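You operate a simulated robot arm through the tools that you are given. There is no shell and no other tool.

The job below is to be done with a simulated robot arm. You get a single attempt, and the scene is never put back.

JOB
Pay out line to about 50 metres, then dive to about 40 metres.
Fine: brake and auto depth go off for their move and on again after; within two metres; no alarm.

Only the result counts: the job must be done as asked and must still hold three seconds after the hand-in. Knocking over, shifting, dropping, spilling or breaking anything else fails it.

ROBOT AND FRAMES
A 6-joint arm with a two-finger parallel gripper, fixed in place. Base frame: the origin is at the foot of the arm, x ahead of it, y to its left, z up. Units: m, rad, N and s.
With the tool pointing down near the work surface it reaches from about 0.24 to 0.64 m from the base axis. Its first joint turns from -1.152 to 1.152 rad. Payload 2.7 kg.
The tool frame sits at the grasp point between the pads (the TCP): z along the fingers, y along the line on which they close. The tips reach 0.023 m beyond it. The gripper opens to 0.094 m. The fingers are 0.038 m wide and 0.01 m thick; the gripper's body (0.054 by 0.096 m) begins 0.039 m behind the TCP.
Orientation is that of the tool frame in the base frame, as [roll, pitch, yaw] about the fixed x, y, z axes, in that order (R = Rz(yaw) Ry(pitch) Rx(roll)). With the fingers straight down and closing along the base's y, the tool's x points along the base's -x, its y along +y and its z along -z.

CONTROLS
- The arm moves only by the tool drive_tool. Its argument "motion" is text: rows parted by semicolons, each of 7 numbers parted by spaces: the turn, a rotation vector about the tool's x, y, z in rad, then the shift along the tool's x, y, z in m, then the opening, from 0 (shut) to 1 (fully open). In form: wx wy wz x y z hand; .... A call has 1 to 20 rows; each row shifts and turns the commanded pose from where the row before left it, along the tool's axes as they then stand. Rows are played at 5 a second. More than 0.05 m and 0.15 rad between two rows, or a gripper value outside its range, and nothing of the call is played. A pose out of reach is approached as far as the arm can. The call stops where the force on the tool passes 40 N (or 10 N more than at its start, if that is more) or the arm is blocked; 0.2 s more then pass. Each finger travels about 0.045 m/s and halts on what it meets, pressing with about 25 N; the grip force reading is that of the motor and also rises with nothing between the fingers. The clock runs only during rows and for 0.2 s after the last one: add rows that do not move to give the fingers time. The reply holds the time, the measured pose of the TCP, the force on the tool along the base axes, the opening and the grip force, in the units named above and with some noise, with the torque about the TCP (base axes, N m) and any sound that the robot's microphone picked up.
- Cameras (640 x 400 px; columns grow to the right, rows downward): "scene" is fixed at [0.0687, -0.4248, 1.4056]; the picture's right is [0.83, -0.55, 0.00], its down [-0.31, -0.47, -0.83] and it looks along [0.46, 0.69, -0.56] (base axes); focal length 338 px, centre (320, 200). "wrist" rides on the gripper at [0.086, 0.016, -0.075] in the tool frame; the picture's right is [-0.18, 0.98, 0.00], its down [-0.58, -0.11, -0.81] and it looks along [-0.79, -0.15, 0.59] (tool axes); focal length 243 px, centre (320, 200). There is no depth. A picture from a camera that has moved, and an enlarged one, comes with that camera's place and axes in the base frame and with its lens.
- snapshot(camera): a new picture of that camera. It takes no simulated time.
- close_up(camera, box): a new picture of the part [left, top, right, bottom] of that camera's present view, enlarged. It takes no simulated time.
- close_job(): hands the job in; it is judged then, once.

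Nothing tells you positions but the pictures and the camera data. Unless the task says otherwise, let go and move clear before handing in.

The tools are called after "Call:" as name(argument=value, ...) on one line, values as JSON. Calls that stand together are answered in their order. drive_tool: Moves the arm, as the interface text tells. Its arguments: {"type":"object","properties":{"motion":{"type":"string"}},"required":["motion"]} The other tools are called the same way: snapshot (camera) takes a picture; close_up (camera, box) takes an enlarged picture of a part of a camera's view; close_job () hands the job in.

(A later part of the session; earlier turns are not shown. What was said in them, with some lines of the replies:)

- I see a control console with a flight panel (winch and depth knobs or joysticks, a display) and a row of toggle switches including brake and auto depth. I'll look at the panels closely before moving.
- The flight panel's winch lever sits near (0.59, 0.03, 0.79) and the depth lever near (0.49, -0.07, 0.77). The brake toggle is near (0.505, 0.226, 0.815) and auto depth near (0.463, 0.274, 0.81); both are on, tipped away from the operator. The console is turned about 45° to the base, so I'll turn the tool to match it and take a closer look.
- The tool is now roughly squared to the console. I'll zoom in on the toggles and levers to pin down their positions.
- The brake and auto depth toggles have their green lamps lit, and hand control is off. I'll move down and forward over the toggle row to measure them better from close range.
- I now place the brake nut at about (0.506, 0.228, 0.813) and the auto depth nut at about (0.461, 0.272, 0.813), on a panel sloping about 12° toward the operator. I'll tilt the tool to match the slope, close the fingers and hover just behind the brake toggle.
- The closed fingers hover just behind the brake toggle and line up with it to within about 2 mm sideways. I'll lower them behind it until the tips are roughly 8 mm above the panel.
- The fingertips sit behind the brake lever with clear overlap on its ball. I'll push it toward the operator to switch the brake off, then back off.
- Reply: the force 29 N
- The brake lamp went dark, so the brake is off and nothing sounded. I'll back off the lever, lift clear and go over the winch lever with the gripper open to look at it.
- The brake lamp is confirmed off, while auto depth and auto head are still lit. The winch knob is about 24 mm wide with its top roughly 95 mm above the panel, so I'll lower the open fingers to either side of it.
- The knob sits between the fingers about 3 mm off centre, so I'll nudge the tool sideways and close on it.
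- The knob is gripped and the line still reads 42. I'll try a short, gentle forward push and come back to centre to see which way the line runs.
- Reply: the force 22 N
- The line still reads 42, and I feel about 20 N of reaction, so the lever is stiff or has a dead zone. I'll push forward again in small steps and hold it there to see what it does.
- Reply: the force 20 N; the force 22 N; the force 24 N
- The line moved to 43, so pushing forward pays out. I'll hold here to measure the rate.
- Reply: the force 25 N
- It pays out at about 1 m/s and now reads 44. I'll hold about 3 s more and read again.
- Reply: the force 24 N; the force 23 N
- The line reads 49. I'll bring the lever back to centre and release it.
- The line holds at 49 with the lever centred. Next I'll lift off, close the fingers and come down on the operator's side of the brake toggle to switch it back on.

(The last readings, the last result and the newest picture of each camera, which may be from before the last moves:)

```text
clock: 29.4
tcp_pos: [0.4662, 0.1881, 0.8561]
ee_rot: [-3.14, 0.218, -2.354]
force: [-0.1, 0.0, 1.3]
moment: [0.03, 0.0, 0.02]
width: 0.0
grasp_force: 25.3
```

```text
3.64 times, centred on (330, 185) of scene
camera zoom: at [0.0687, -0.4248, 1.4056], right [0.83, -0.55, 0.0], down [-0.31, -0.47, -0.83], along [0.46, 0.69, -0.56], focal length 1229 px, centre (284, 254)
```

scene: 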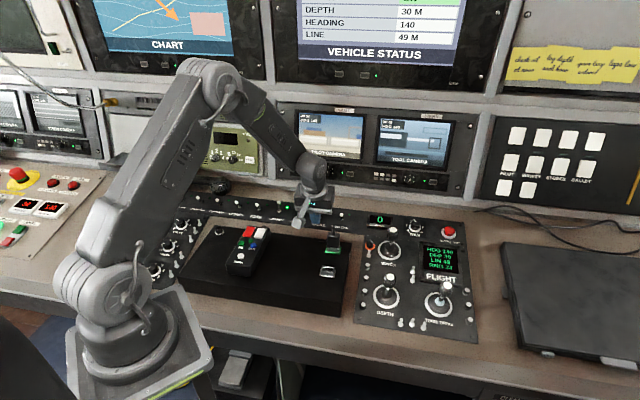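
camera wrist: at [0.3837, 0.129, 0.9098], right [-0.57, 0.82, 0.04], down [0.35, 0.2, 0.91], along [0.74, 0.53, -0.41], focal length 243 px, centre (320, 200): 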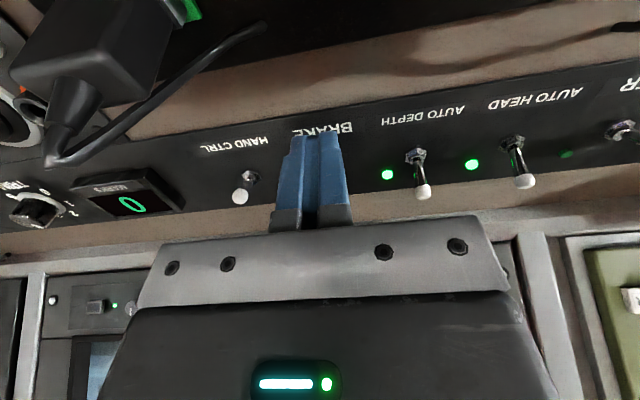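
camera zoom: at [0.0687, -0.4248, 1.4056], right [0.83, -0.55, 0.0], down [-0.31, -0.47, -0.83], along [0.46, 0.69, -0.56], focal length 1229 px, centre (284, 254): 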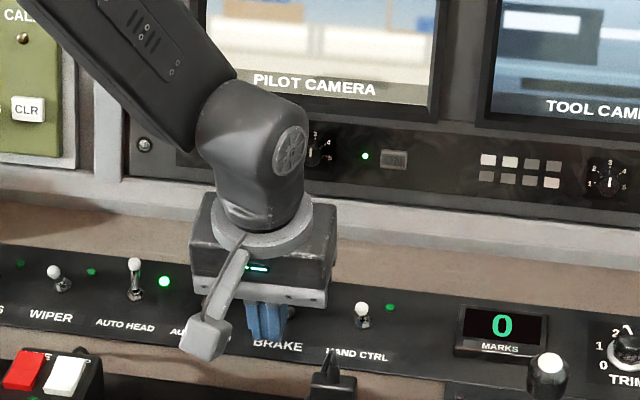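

The closed fingers are on the operator's side of the brake toggle, clear of the plug cable. I'll lower the last 2 cm and push the lever away from the operator.

Call:
drive_tool(motion="0 0 0 0 -0.0015 0.011 0; 0 0 0 0 0 0.011 0; 0 0 0 -0.007 0 0 0; 0 0 0 -0.007 0 0 0; 0 0 0 -0.006 0 0 0; 0 0 0 -0.006 0 0 0; 0 0 0 -0.005 0 0 0; 0 0 0 0 0 0 0")

Call:
snapshot(camera="wrist")

Call:
close_up(camera="scene", box=[260, 130, 400, 240])

```text
clock: 31.1
tcp_pos: [0.4896, 0.2084, 0.8394]
ee_rot: [3.136, 0.199, -2.355]
force: [-3.3, -3.9, 0.9]
moment: [-0.11, 0.07, -0.02]
width: 0.0
grasp_force: 25.4
stopped in row 8: the force on the tool passed its limit at 42 N (the readings are from after the stop); the commanded pose is now the measured one
```

```text
taken
camera wrist: at [0.4084, 0.1491, 0.8957], right [-0.57, 0.82, 0.04], down [0.37, 0.21, 0.9], along [0.74, 0.53, -0.42], focal length 243 px, centre (320, 200)
```

wrist: 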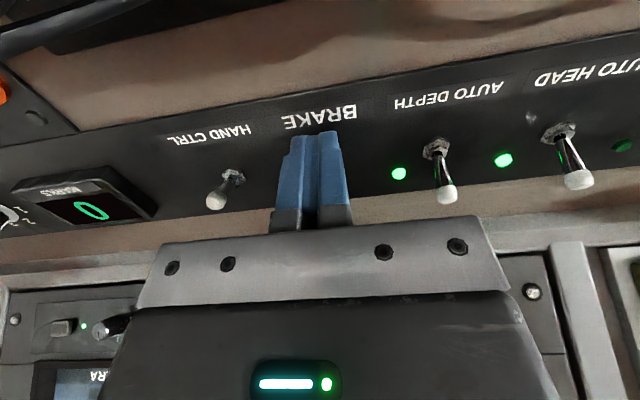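

```text
3.64 times, centred on (330, 185) of scene
camera zoom: at [0.0687, -0.4249, 1.4056], right [0.83, -0.55, 0.0], down [-0.31, -0.47, -0.83], along [0.46, 0.69, -0.56], focal length 1229 px, centre (284, 254)
```

zoom: 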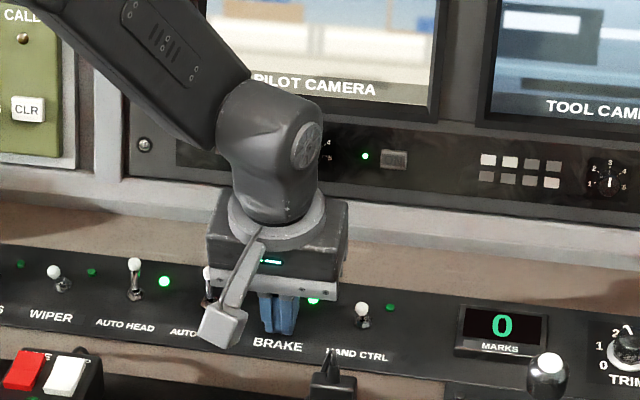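

It looks like the brake lamp came back on as the lever hit its stop. I'll back off and lift to confirm.

Call:
drive_tool(motion="0 -0.018 0 0.008 0 0 0; 0 0 0 0.007 0 0 0; 0 0 0 0 0 -0.035 0; 0 0 0 0 0 -0.035 0; 0 0 0 0 0 0 0")

Call:
snapshot(camera="wrist")

Call:
close_up(camera="scene", box=[260, 130, 400, 240])

```text
clock: 32.3
tcp_pos: [0.4704, 0.1849, 0.9046]
ee_rot: [3.136, 0.22, -2.357]
force: [0.8, -0.3, 0.6]
moment: [0.01, 0.0, -0.02]
width: 0.0002
grasp_force: 24.6
```

```text
taken
camera wrist: at [0.388, 0.1256, 0.9588], right [-0.57, 0.82, 0.05], down [0.36, 0.2, 0.91], along [0.74, 0.53, -0.41], focal length 243 px, centre (320, 200)
```

wrist: 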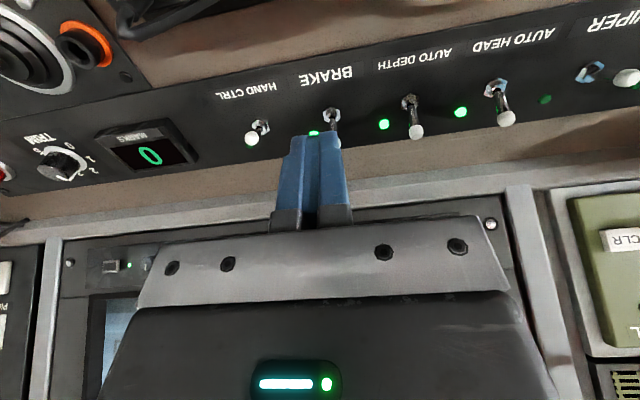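

```text
3.64 times, centred on (330, 185) of scene
camera zoom: at [0.0687, -0.4248, 1.4056], right [0.83, -0.55, 0.0], down [-0.31, -0.47, -0.83], along [0.46, 0.69, -0.56], focal length 1229 px, centre (284, 254)
```

zoom: 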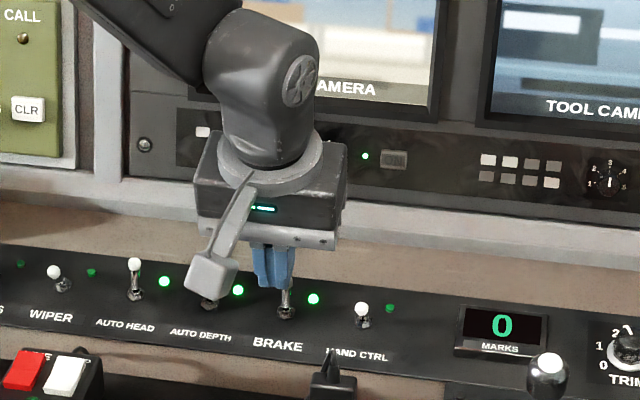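

The brake is on again, with its lamp lit. I'll move over behind the auto depth toggle and lower there.

Call:
drive_tool(motion="0 0 0 -0.0267 0.0225 0 0; 0 0 0 -0.0267 0.0225 0 0; 0 0 0 -0.0267 0.0224 0 0; 0 0 0 0 0 0.025 0; 0 0 0 0 0 0.025 0; 0 0 0 0 0 0.018 0; 0 0 0 0 0 0 0")

Call:
snapshot(camera="wrist")

Call:
close_up(camera="scene", box=[240, 130, 380, 240])

```text
clock: 33.9
tcp_pos: [0.4884, 0.2998, 0.8542]
ee_rot: [3.135, 0.22, -2.359]
force: [0.0, 0.0, 0.3]
moment: [0.0, 0.0, -0.02]
width: 0.0
grasp_force: 25.3
```

```text
taken
camera wrist: at [0.4063, 0.2409, 0.9091], right [-0.57, 0.82, 0.05], down [0.36, 0.2, 0.91], along [0.74, 0.53, -0.41], focal length 243 px, centre (320, 200)
```

wrist: 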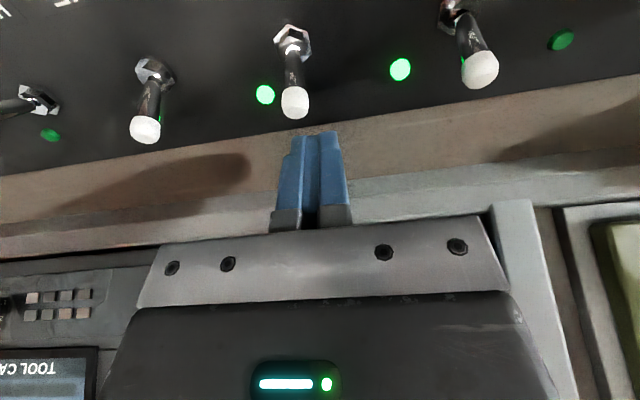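

```text
3.64 times, centred on (310, 185) of scene
camera zoom: at [0.0687, -0.4248, 1.4056], right [0.83, -0.55, 0.0], down [-0.31, -0.47, -0.83], along [0.46, 0.69, -0.56], focal length 1229 px, centre (356, 254)
```

zoom: 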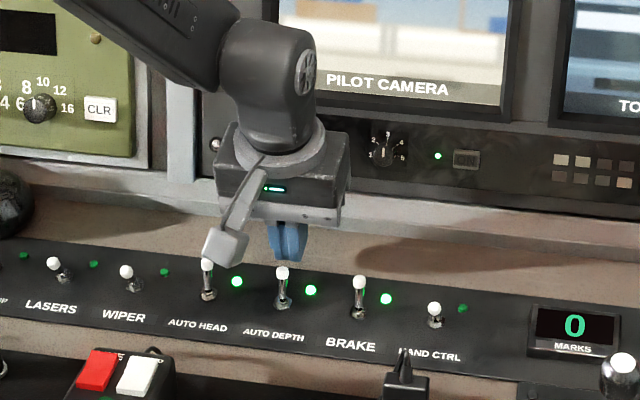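

The view matches the earlier brake approach. I'll push auto depth toward the operator to switch it off.

Call:
drive_tool(motion="0 0 0 0 -0.002 0.001 0; 0 0 0 0.006 0 0 0; 0 0 0 0.006 0 0 0; 0 0 0 0.006 0 0 0; 0 0 0 0.006 0 0 0; 0 0 0 0.006 0 0 0; 0 0 0 0 0 0 0")

Call:
snapshot(camera="wrist")

Call:
close_up(camera="scene", box=[240, 130, 380, 240])

```text
clock: 35.5
tcp_pos: [0.4694, 0.2802, 0.8496]
ee_rot: [3.138, 0.226, -2.356]
force: [7.2, 7.2, 1.3]
moment: [0.17, -0.19, 0.02]
width: 0.0001
grasp_force: 25.6
```

```text
taken
camera wrist: at [0.3866, 0.2203, 0.9041], right [-0.57, 0.82, 0.05], down [0.35, 0.19, 0.92], along [0.74, 0.54, -0.4], focal length 243 px, centre (320, 200)
```

wrist: 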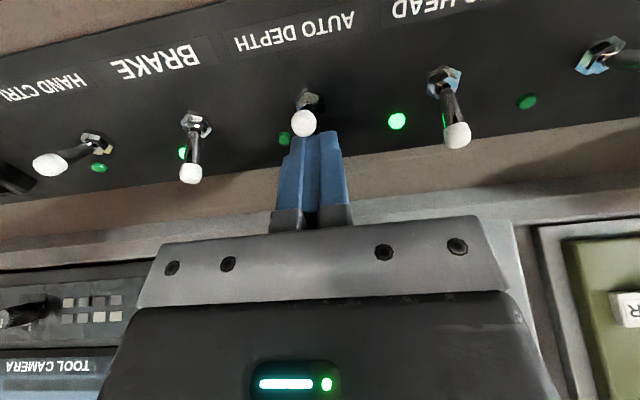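

```text
3.64 times, centred on (310, 185) of scene
camera zoom: at [0.0689, -0.4246, 1.4056], right [0.83, -0.55, 0.0], down [-0.31, -0.47, -0.83], along [0.46, 0.69, -0.56], focal length 1229 px, centre (356, 254)
```

zoom: 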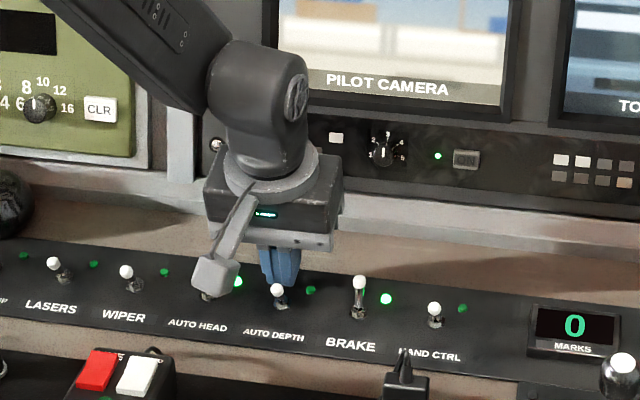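

Auto depth is off and the brake stays on. I'll back off, lift, and carry the opened gripper over the depth lever, which I put in the same column as the winch and about 130 mm nearer the operator.

Call:
drive_tool(motion="0 0 0 -0.012 0 0 0; 0 0 0 0 0 -0.032 0; 0 0 0 0 0 -0.032 0; 0 0 0 0 0 -0.032 0; 0 0 0 0 0 -0.031 0; 0 0 0 0.0312 -0.0332 0 0; 0 0 0 0.0312 -0.0332 0 0; 0 0 0 0.0312 -0.0332 0 0.3; 0 0 0 0.0312 -0.0332 0 0.6; 0 0 0 0.0312 -0.0332 0 1; 0 0 0 0.0312 -0.0332 0 1; 0 0 0 0.0312 -0.0332 0 1; 0 0 0 0.0312 -0.0332 0 1; 0 0 0 0 0 0 1")

Call:
snapshot(camera="wrist")

Call:
snapshot(camera="scene")

```text
clock: 38.5
tcp_pos: [0.4706, -0.0938, 0.9206]
ee_rot: [3.137, 0.221, -2.358]
force: [0.0, 0.6, 0.1]
moment: [0.0, 0.01, 0.0]
width: 0.0941
grasp_force: 0.0
```

```text
taken
camera wrist: at [0.3903, -0.1532, 0.9746], right [-0.57, 0.82, 0.05], down [0.36, 0.2, 0.91], along [0.74, 0.54, -0.41], focal length 243 px, centre (320, 200)
```

wrist: 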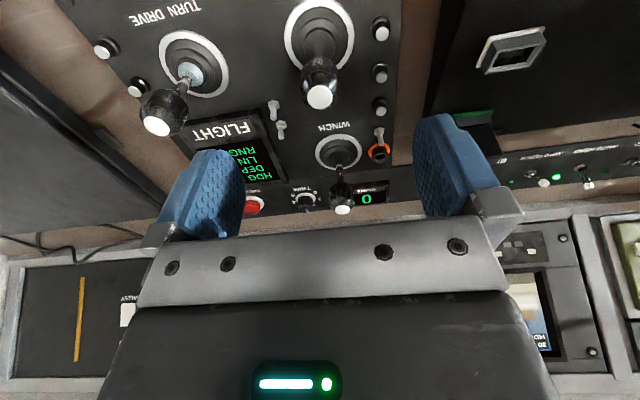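

```text
taken
```

scene: 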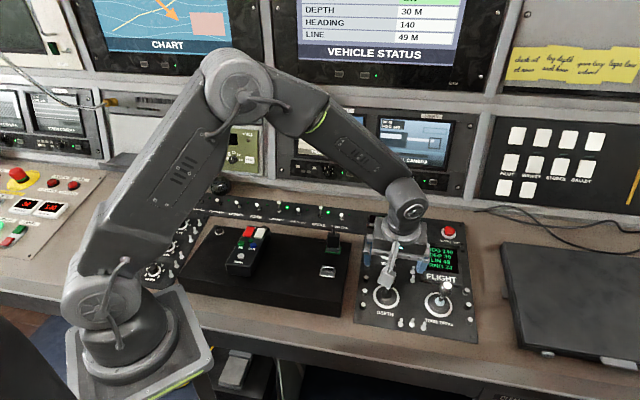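

The depth lever appears just where the winch lever did when I hovered over it. I'll come down the same way and centre the fingers around the knob.

Call:
drive_tool(motion="0 0 0 0.003 0.002 0.02 1; 0 0 0 0 0 0.02 1; 0 0 0 0 0 0.02 1; 0 0 0 0 0 0.012 1; 0 0 0 0 0 0.01 1; 0 0 0 0 0 0 1")

Call:
snapshot(camera="wrist")

Call:
snapshot(camera="scene")

```text
clock: 39.9
tcp_pos: [0.481, -0.0817, 0.8388]
ee_rot: [3.136, 0.221, -2.358]
force: [-2.2, 0.6, -0.4]
moment: [0.0, 0.02, -0.03]
width: 0.0942
grasp_force: 0.2
```

```text
taken
camera wrist: at [0.3994, -0.1406, 0.8933], right [-0.57, 0.82, 0.05], down [0.36, 0.2, 0.91], along [0.74, 0.53, -0.41], focal length 243 px, centre (320, 200)
```

wrist: 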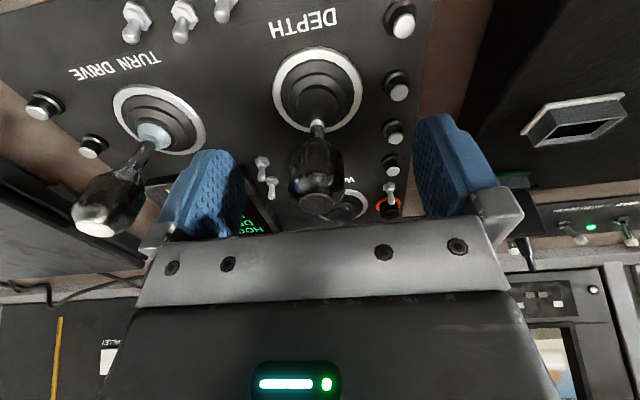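

```text
taken
```

scene: 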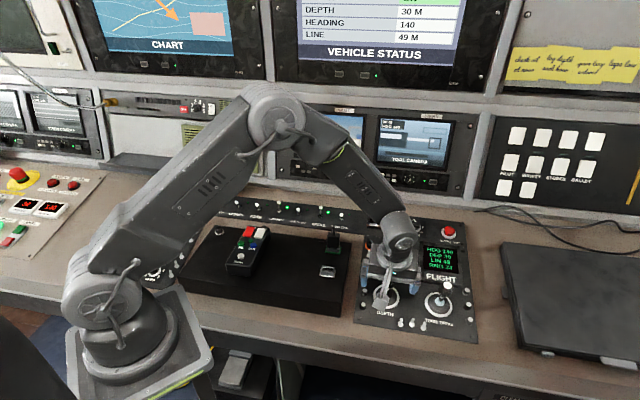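

The depth knob is centred between the fingers, and the turn-drive knob is clear of the left finger. I'll close on it.

Call:
drive_tool(motion="0 0 0 0 -0.001 0 0.6; 0 0 0 0 0 0 0.3; 0 0 0 0 0 0 0.15; 0 0 0 0 0 0 0.15; 0 0 0 0 0 0 0.1; 0 0 0 0 0 0 0.1")

Call:
close_up(camera="scene", box=[340, 200, 500, 340])

Call:
snapshot(camera="wrist")

```text
clock: 41.3
tcp_pos: [0.4823, -0.0836, 0.8389]
ee_rot: [3.137, 0.219, -2.357]
force: [6.7, -6.6, -4.0]
moment: [-0.11, -0.04, -0.05]
width: 0.0269
grasp_force: 45.0
```

```text
2.86 times, centred on (420, 270) of scene
camera zoom: at [0.0689, -0.425, 1.4055], right [0.83, -0.55, 0.0], down [-0.31, -0.47, -0.83], along [0.46, 0.69, -0.56], focal length 966 px, centre (34, 0)
```

zoom: 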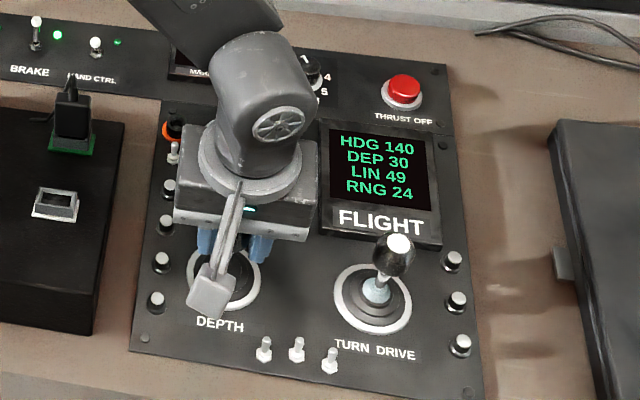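

```text
taken
camera wrist: at [0.4009, -0.1419, 0.8934], right [-0.57, 0.82, 0.04], down [0.36, 0.2, 0.91], along [0.74, 0.53, -0.4], focal length 243 px, centre (320, 200)
```

wrist: 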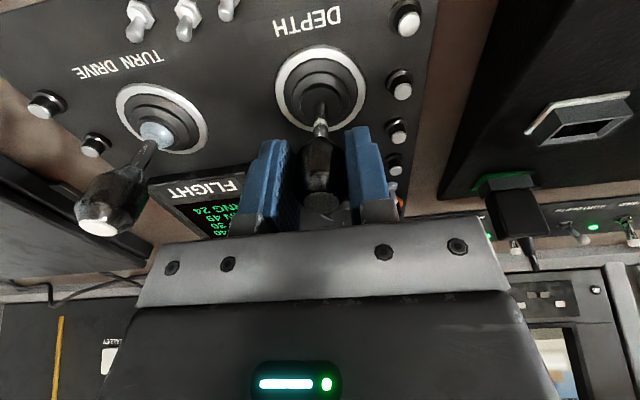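

The depth knob is gripped with depth at 30. I'll push forward past the dead zone, as I did with the winch, and watch which way the depth moves.

Call:
drive_tool(motion="0 0 0 -0.006 -0.001 0 0.1; 0 0 0 -0.006 0 0 0.1; 0 0 0 -0.005 0 0 0.1; 0 0 0 -0.003 0 0 0.1; 0 0 0 0 0 0 0.1; 0 0 0 0 0 0 0.1")

Call:
close_up(camera="scene", box=[340, 200, 500, 340])

Call:
close_up(camera="scene", box=[280, 0, 500, 100])

```text
clock: 42.7
tcp_pos: [0.4951, -0.0698, 0.8427]
ee_rot: [3.134, 0.217, -2.361]
force: [-0.4, -21.9, -24.0]
moment: [-0.88, 0.76, -0.05]
width: 0.0269
grasp_force: 45.2
```

```text
2.86 times, centred on (420, 270) of scene
camera zoom: at [0.0691, -0.4254, 1.4054], right [0.83, -0.55, 0.0], down [-0.31, -0.47, -0.83], along [0.46, 0.69, -0.56], focal length 966 px, centre (34, 0)
```

zoom: 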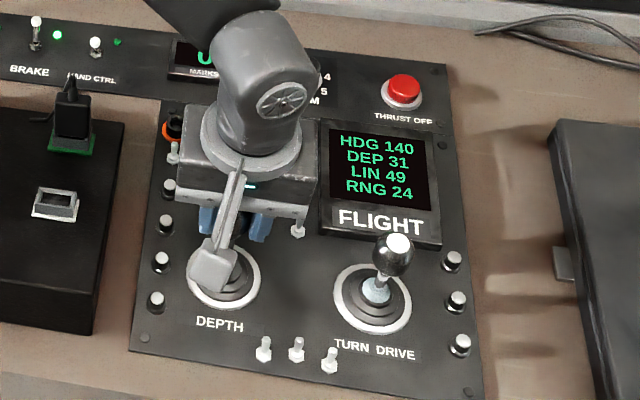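

```text
2.91 times, centred on (390, 50) of scene
camera zoom: at [0.0691, -0.4254, 1.4054], right [0.83, -0.55, 0.0], down [-0.31, -0.47, -0.83], along [0.46, 0.69, -0.56], focal length 984 px, centre (116, 636)
```

zoom: 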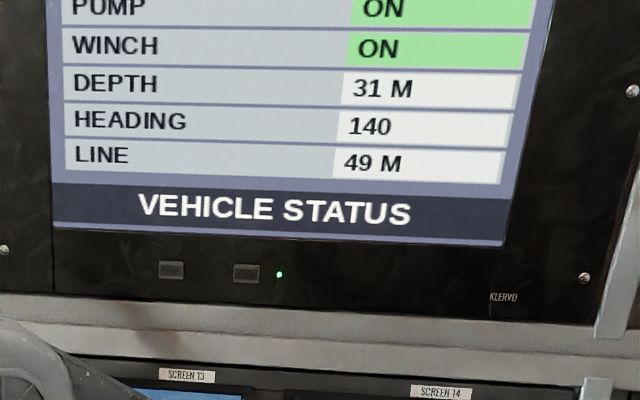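

Forward dives, and the depth now reads 31. I'll ease the tool down 2 mm to relieve the vertical load and hold.

Call:
drive_tool(motion="0 0 0 0 0 0.002 0.1; 0 0 0 0 0 0 0.1; 0 0 0 0 0 0 0.1; 0 0 0 0 0 0 0.1; 0 0 0 0 0 0 0.1; 0 0 0 0 0 0 0.1; 0 0 0 0 0 0 0.1; 0 0 0 0 0 0 0.1; 0 0 0 0 0 0 0.1")

Call:
close_up(camera="scene", box=[340, 200, 500, 340])

```text
clock: 44.7
tcp_pos: [0.4983, -0.0683, 0.8429]
ee_rot: [3.139, 0.223, -2.357]
force: [-10.9, -11.3, 18.0]
moment: [-0.76, 0.76, 0.0]
width: 0.0267
grasp_force: 44.6
```

```text
2.86 times, centred on (420, 270) of scene
camera zoom: at [0.0682, -0.425, 1.4056], right [0.83, -0.55, 0.0], down [-0.31, -0.47, -0.83], along [0.46, 0.69, -0.56], focal length 966 px, centre (34, 0)
```

zoom: 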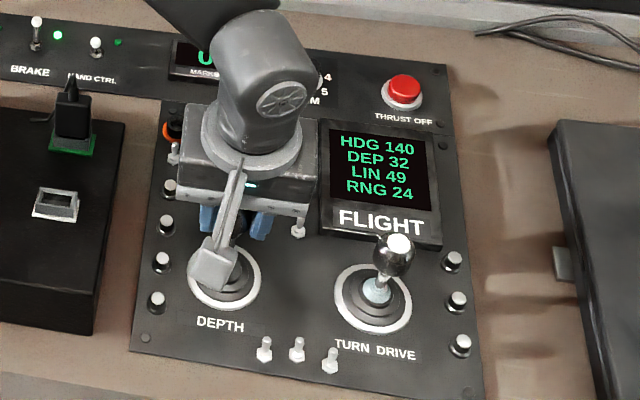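

Call:
drive_tool(motion="0 0 0 0 0 0 0.1; 0 0 0 0 0 0 0.1; 0 0 0 0 0 0 0.1; 0 0 0 0 0 0 0.1; 0 0 0 0 0 0 0.1; 0 0 0 0 0 0 0.1; 0 0 0 0 0 0 0.1; 0 0 0 0 0 0 0.1; 0 0 0 0 0 0 0.1; 0 0 0 0 0 0 0.1; 0 0 0 0 0 0 0.1; 0 0 0 0 0 0 0.1; 0 0 0 0 0 0 0.1; 0 0 0 0 0 0 0.1; 0 0 0 0 0 0 0.1; 0 0 0 0 0 0 0.1")

Call:
close_up(camera="scene", box=[340, 200, 500, 340])

```text
clock: 48.1
tcp_pos: [0.4971, -0.067, 0.8422]
ee_rot: [3.14, 0.222, -2.357]
force: [4.5, 0.0, 21.0]
moment: [0.22, -0.27, 0.0]
width: 0.0268
grasp_force: 44.9
```

```text
2.86 times, centred on (420, 270) of scene
camera zoom: at [0.0685, -0.4247, 1.4056], right [0.83, -0.55, 0.0], down [-0.31, -0.47, -0.83], along [0.46, 0.69, -0.56], focal length 966 px, centre (34, 0)
```

zoom: 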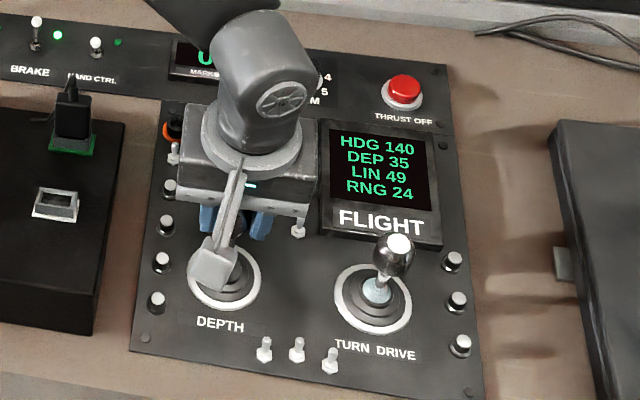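

The depth reads 35 and is still falling at a steady rate. I'll hold on.

Call:
drive_tool(motion="0 0 0 0 0 0 0.1; 0 0 0 0 0 0 0.1; 0 0 0 0 0 0 0.1; 0 0 0 0 0 0 0.1; 0 0 0 0 0 0 0.1; 0 0 0 0 0 0 0.1; 0 0 0 0 0 0 0.1; 0 0 0 0 0 0 0.1; 0 0 0 0 0 0 0.1; 0 0 0 0 0 0 0.1; 0 0 0 0 0 0 0.1; 0 0 0 0 0 0 0.1; 0 0 0 0 0 0 0.1; 0 0 0 0 0 0 0.1")

Call:
close_up(camera="scene", box=[340, 200, 500, 340])

```text
clock: 51.1
tcp_pos: [0.4978, -0.0695, 0.8418]
ee_rot: [3.139, 0.22, -2.355]
force: [5.5, 1.8, 18.6]
moment: [0.24, -0.35, 0.05]
width: 0.0267
grasp_force: 44.8
```

```text
2.86 times, centred on (420, 270) of scene
camera zoom: at [0.0685, -0.4247, 1.4056], right [0.83, -0.55, 0.0], down [-0.31, -0.47, -0.83], along [0.46, 0.69, -0.56], focal length 966 px, centre (34, 0)
```

zoom: 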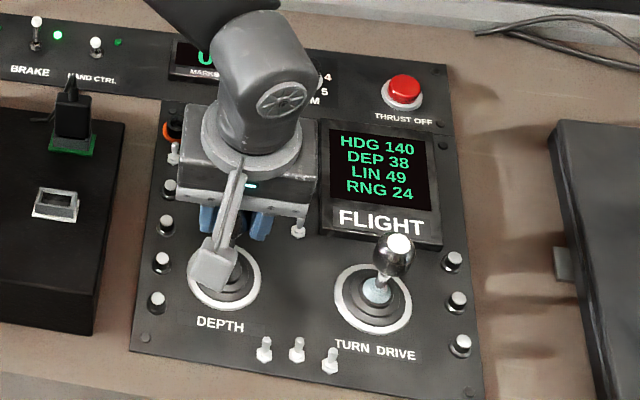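

Call:
drive_tool(motion="0 0 0 0 0 0 0.1; 0 0 0 0 0 0 0.1; 0 0 0 0 0 0 0.1; 0 0 0 0 0 0 0.1; 0 0 0 0 0 0 0.1; 0 0 0 0 0 0 0.1")

Call:
close_up(camera="scene", box=[340, 200, 500, 340])

```text
clock: 52.5
tcp_pos: [0.4975, -0.0687, 0.8412]
ee_rot: [3.139, 0.219, -2.357]
force: [4.1, -0.2, 18.0]
moment: [0.24, -0.28, 0.05]
width: 0.0269
grasp_force: 45.1
```

```text
2.86 times, centred on (420, 270) of scene
camera zoom: at [0.0685, -0.4248, 1.4056], right [0.83, -0.55, 0.0], down [-0.31, -0.47, -0.83], along [0.46, 0.69, -0.56], focal length 966 px, centre (34, 0)
```

zoom: 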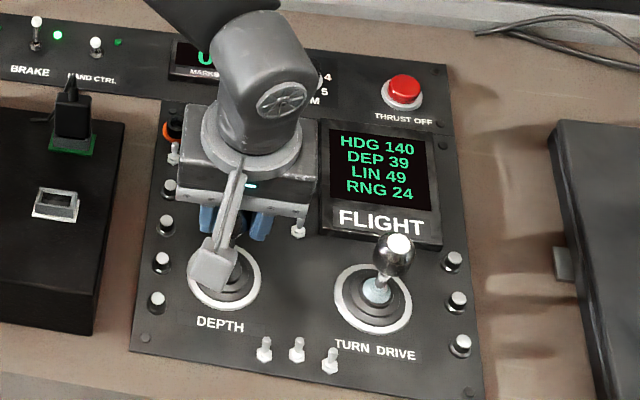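

The depth reads 39, so I'll bring the lever back to centre and release it.

Call:
drive_tool(motion="0 0 0 0.009 0 -0.001 0.1; 0 0 0 0.009 0 -0.001 0.1; 0 0 0 0 0 0 0.1; 0 0 0 0 0 0 0.4; 0 0 0 0 0 0 0.7; 0 0 0 0 0 0 1; 0 0 0 0 0 0 1; 0 0 0 0 0 0 1")

Call:
close_up(camera="scene", box=[340, 200, 500, 340])

Call:
snapshot(camera="wrist")

```text
clock: 54.3
tcp_pos: [0.484, -0.0813, 0.8387]
ee_rot: [3.137, 0.22, -2.357]
force: [0.0, -0.2, -0.3]
moment: [-0.01, 0.01, -0.03]
width: 0.094
grasp_force: 0.0
```

```text
2.86 times, centred on (420, 270) of scene
camera zoom: at [0.0687, -0.4248, 1.4056], right [0.83, -0.55, 0.0], down [-0.31, -0.47, -0.83], along [0.46, 0.69, -0.56], focal length 966 px, centre (34, 0)
```

zoom: 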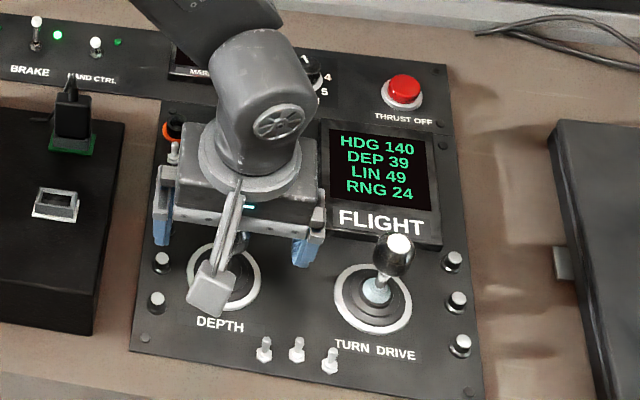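

```text
taken
camera wrist: at [0.4023, -0.14, 0.8936], right [-0.57, 0.82, 0.05], down [0.36, 0.2, 0.91], along [0.74, 0.53, -0.41], focal length 243 px, centre (320, 200)
```

wrist: 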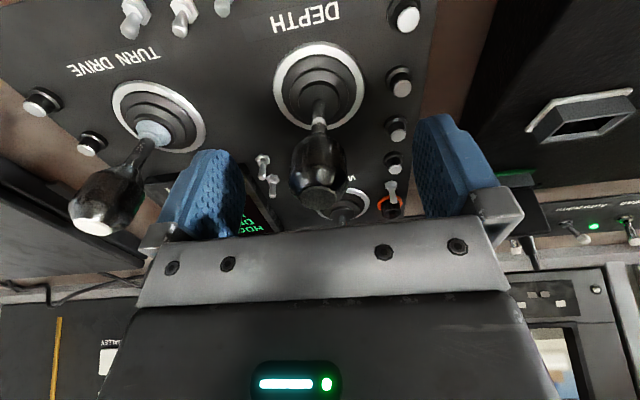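

Depth is steady at 39 and line at 49, both within two metres. I'll lift off, close the fingers and move to the operator's side of the auto depth toggle.

Call:
drive_tool(motion="0 0 0 0 0 -0.028 1; 0 0 0 0 0 -0.028 1; 0 0 0 0 0 -0.028 1; 0 0 0 -0.0221 0.0332 0 0; 0 0 0 -0.0221 0.0332 0 0; 0 0 0 -0.0221 0.0332 0 0; 0 0 0 -0.0221 0.0332 0 0; 0 0 0 -0.0221 0.0332 0 0; 0 0 0 -0.0221 0.0332 0 0; 0 0 0 -0.0221 0.0332 0 0; 0 0 0 -0.0221 0.0332 0 0; 0 0 0 0 0 0.04 0; 0 0 0 0 0 0.04 0; 0 0 0 0 0 0.025 0; 0 0 0 0 0 0 0")

Call:
snapshot(camera="wrist")

Call:
snapshot(camera="scene")

```text
clock: 57.5
tcp_pos: [0.4213, 0.231, 0.8578]
ee_rot: [3.137, 0.221, -2.357]
force: [0.3, 0.6, -0.1]
moment: [-0.02, -0.01, 0.0]
width: 0.0001
grasp_force: 24.3
```

```text
taken
camera wrist: at [0.3406, 0.172, 0.9124], right [-0.57, 0.82, 0.05], down [0.36, 0.2, 0.91], along [0.74, 0.53, -0.4], focal length 243 px, centre (320, 200)
```

wrist: 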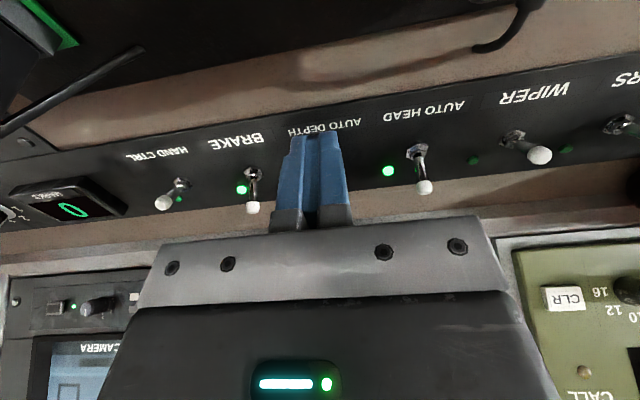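

```text
taken
```

scene: 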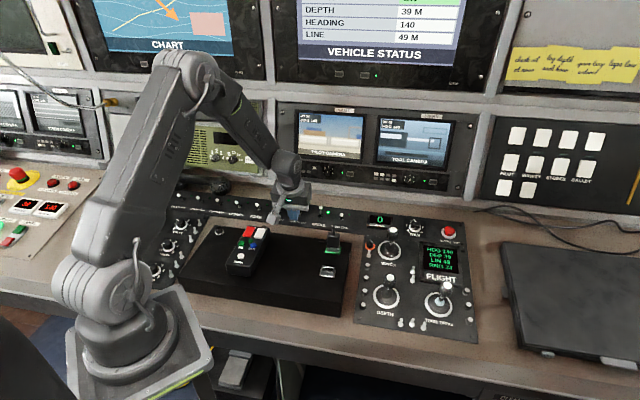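

The fingers line up with the auto depth toggle on its operator side. I'll lower and push the lever back to on.

Call:
drive_tool(motion="0 0 0 0 0 0.012 0; 0 0 0 0 0 0.012 0; 0 0 0 -0.007 0 0 0; 0 0 0 -0.007 0 0 0; 0 0 0 -0.006 0 0 0; 0 0 0 -0.004 0 0 0; 0 0 0 -0.003 0 0 0; 0 0 0 0 0 0 0")

Call:
snapshot(camera="wrist")

Call:
close_up(camera="scene", box=[240, 130, 380, 240])

```text
clock: 59.3
tcp_pos: [0.443, 0.2534, 0.8418]
ee_rot: [3.136, 0.218, -2.357]
force: [-7.8, -9.7, 4.5]
moment: [-0.15, 0.07, -0.03]
width: 0.0
grasp_force: 25.3
```

```text
taken
camera wrist: at [0.3615, 0.1945, 0.8956], right [-0.57, 0.82, 0.05], down [0.36, 0.2, 0.91], along [0.74, 0.53, -0.41], focal length 243 px, centre (320, 200)
```

wrist: 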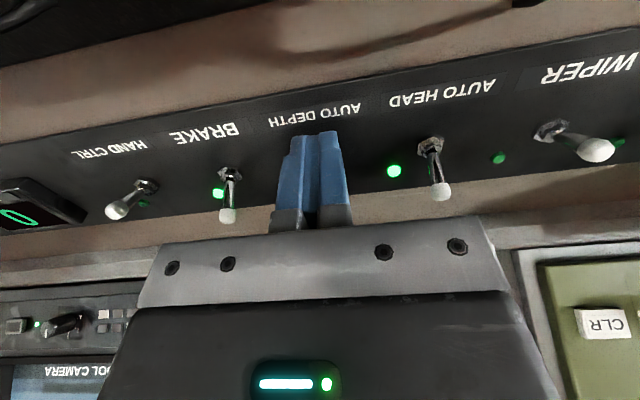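

```text
3.64 times, centred on (310, 185) of scene
camera zoom: at [0.0685, -0.4251, 1.4055], right [0.83, -0.55, 0.0], down [-0.31, -0.47, -0.83], along [0.46, 0.69, -0.56], focal length 1229 px, centre (356, 254)
```

zoom: 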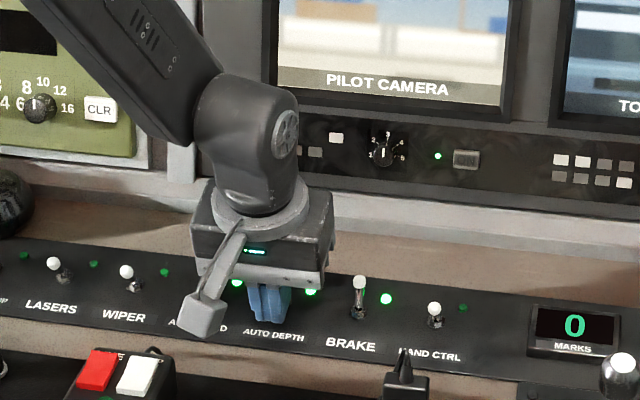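

The auto depth lamp looks lit again. I'll back off and lift clear to check everything.

Call:
drive_tool(motion="0 0 0 0.008 0 0 0; 0 0 0 0.006 0 0 0; 0 0 0 0 0 -0.04 0; 0 0 0 0 0 -0.04 0; 0 0 0 0 0 -0.04 0; 0 0 0 0.04 0 -0.02 0; 0 0 0 0.04 0 -0.02 0; 0 0 0 0 0 0 0")

Call:
snapshot(camera="wrist")

Call:
snapshot(camera="scene")

Call:
close_up(camera="scene", box=[240, 160, 380, 250])

Call:
close_up(camera="scene", box=[340, 200, 500, 340])

Call:
close_up(camera="scene", box=[280, 0, 500, 100])

```text
clock: 61.1
tcp_pos: [0.3535, 0.1628, 0.9773]
ee_rot: [3.137, 0.22, -2.358]
force: [0.0, -0.9, 1.0]
moment: [0.02, 0.02, -0.01]
width: 0.0003
grasp_force: 25.0
```

```text
taken
camera wrist: at [0.2709, 0.1034, 1.0324], right [-0.57, 0.82, 0.05], down [0.36, 0.2, 0.91], along [0.74, 0.53, -0.41], focal length 243 px, centre (320, 200)
```

wrist: 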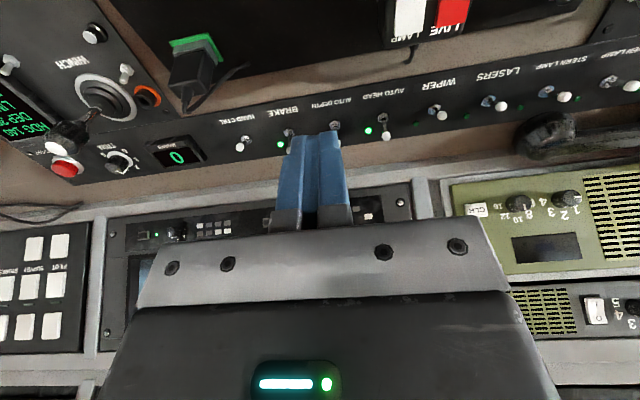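

```text
taken
```

scene: 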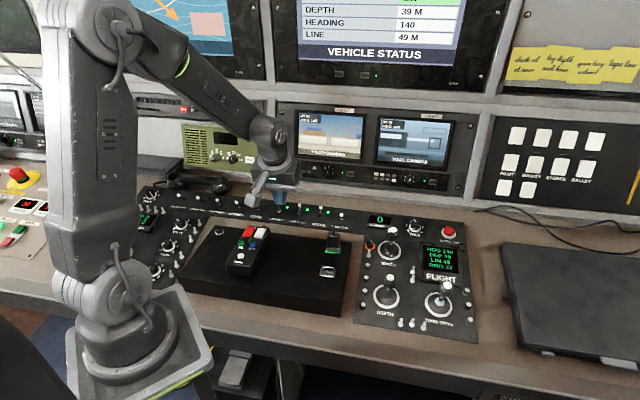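

```text
4.44 times, centred on (310, 205) of scene
camera zoom: at [0.0687, -0.4248, 1.4056], right [0.83, -0.55, 0.0], down [-0.31, -0.47, -0.83], along [0.46, 0.69, -0.56], focal length 1502 px, centre (364, 178)
```

zoom: 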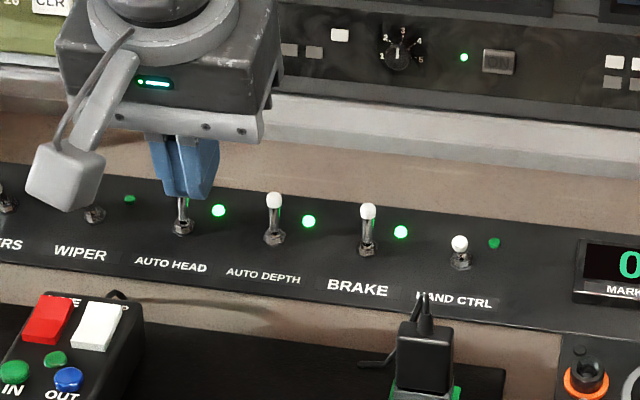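

```text
2.86 times, centred on (420, 270) of scene
camera zoom: at [0.0687, -0.4248, 1.4056], right [0.83, -0.55, 0.0], down [-0.31, -0.47, -0.83], along [0.46, 0.69, -0.56], focal length 966 px, centre (34, 0)
```

zoom: 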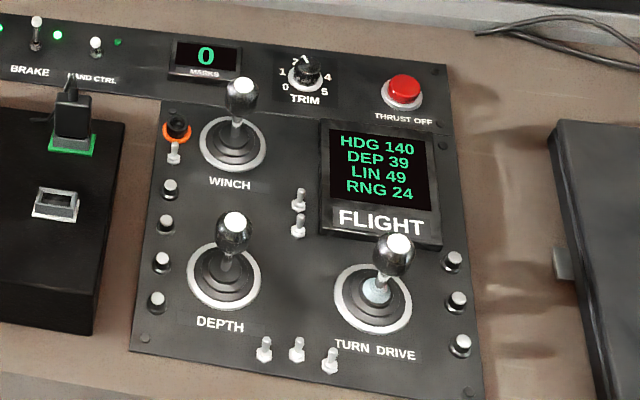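

```text
2.91 times, centred on (390, 50) of scene
camera zoom: at [0.0687, -0.4248, 1.4056], right [0.83, -0.55, 0.0], down [-0.31, -0.47, -0.83], along [0.46, 0.69, -0.56], focal length 984 px, centre (116, 636)
```

zoom: 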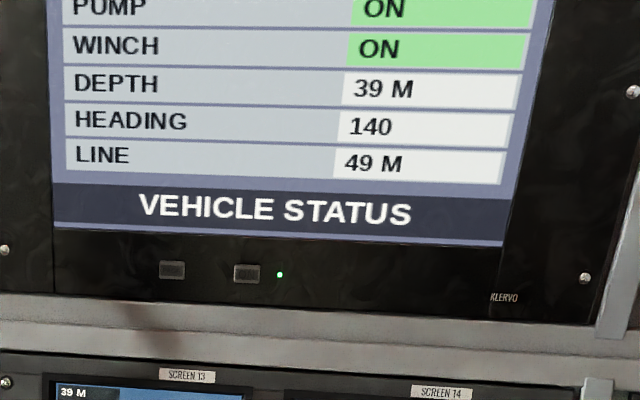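

Auto head, auto depth and brake are all lit, both levers are centred, and the screens show depth 39 and line 49. I'll move a little further clear and wait about 3 s to confirm nothing drifts.

Call:
drive_tool(motion="0 0 0 0.02 0 -0.04 0.3; 0 0 0 0 0 -0.04 0.3; 0 0 0 0 0 0 0.3; 0 0 0 0 0 0 0.3; 0 0 0 0 0 0 0.3; 0 0 0 0 0 0 0.3; 0 0 0 0 0 0 0.3; 0 0 0 0 0 0 0.3; 0 0 0 0 0 0 0.3; 0 0 0 0 0 0 0.3; 0 0 0 0 0 0 0.3; 0 0 0 0 0 0 0.3; 0 0 0 0 0 0 0.3; 0 0 0 0 0 0 0.3; 0 0 0 0 0 0 0.3")

Call:
snapshot(camera="scene")

Call:
close_up(camera="scene", box=[340, 200, 500, 340])

Call:
close_up(camera="scene", box=[240, 160, 380, 250])

```text
clock: 64.3
tcp_pos: [0.3273, 0.1372, 1.0499]
ee_rot: [3.135, 0.22, -2.357]
force: [0.1, 0.1, -0.1]
moment: [-0.03, -0.01, 0.02]
width: 0.0286
grasp_force: 0.1
```

```text
taken
```

scene: 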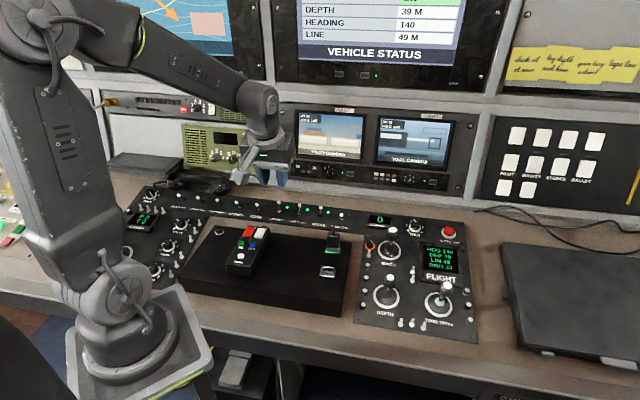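

```text
2.86 times, centred on (420, 270) of scene
camera zoom: at [0.0687, -0.4248, 1.4056], right [0.83, -0.55, 0.0], down [-0.31, -0.47, -0.83], along [0.46, 0.69, -0.56], focal length 966 px, centre (34, 0)
```

zoom: 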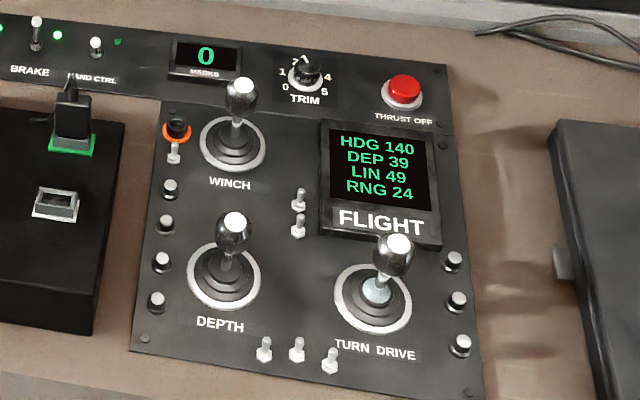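

```text
4.44 times, centred on (310, 205) of scene
camera zoom: at [0.0687, -0.4248, 1.4056], right [0.83, -0.55, 0.0], down [-0.31, -0.47, -0.83], along [0.46, 0.69, -0.56], focal length 1502 px, centre (364, 178)
```

zoom: 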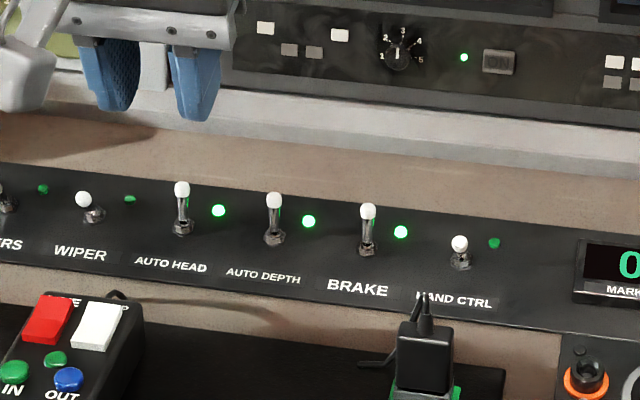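

The readings held after the wait: line 49 m, depth 39 m. Brake and auto depth are both lit, no alarm has sounded, and the arm is clear, so I'm handing in.

Call:
close_job()

```text
The job is handed in.
```

The job is handed in: the line is paid out to 49 m and the vehicle is at 39 m depth, both within the two-metre limit. I don't have the judge's result.

- **Line:** I switched the brake off, pushed the winch lever forward until the line went from 42 m to 49 m, then switched the brake back on.
- **Dive:** I switched auto depth off, pushed the depth lever forward until depth went from 30 m to 39 m, then switched auto depth back on.
- **Before hand-in:** Both readings held steady over a wait of about 3 seconds. The brake and auto depth lamps were lit, both levers were centred, no alarm had sounded, and the arm was clear of the console.

When I pushed the brake back on, the arm stopped at its force limit (42 N) with the lever already at the end of its travel. The brake lamp was lit when I backed off.
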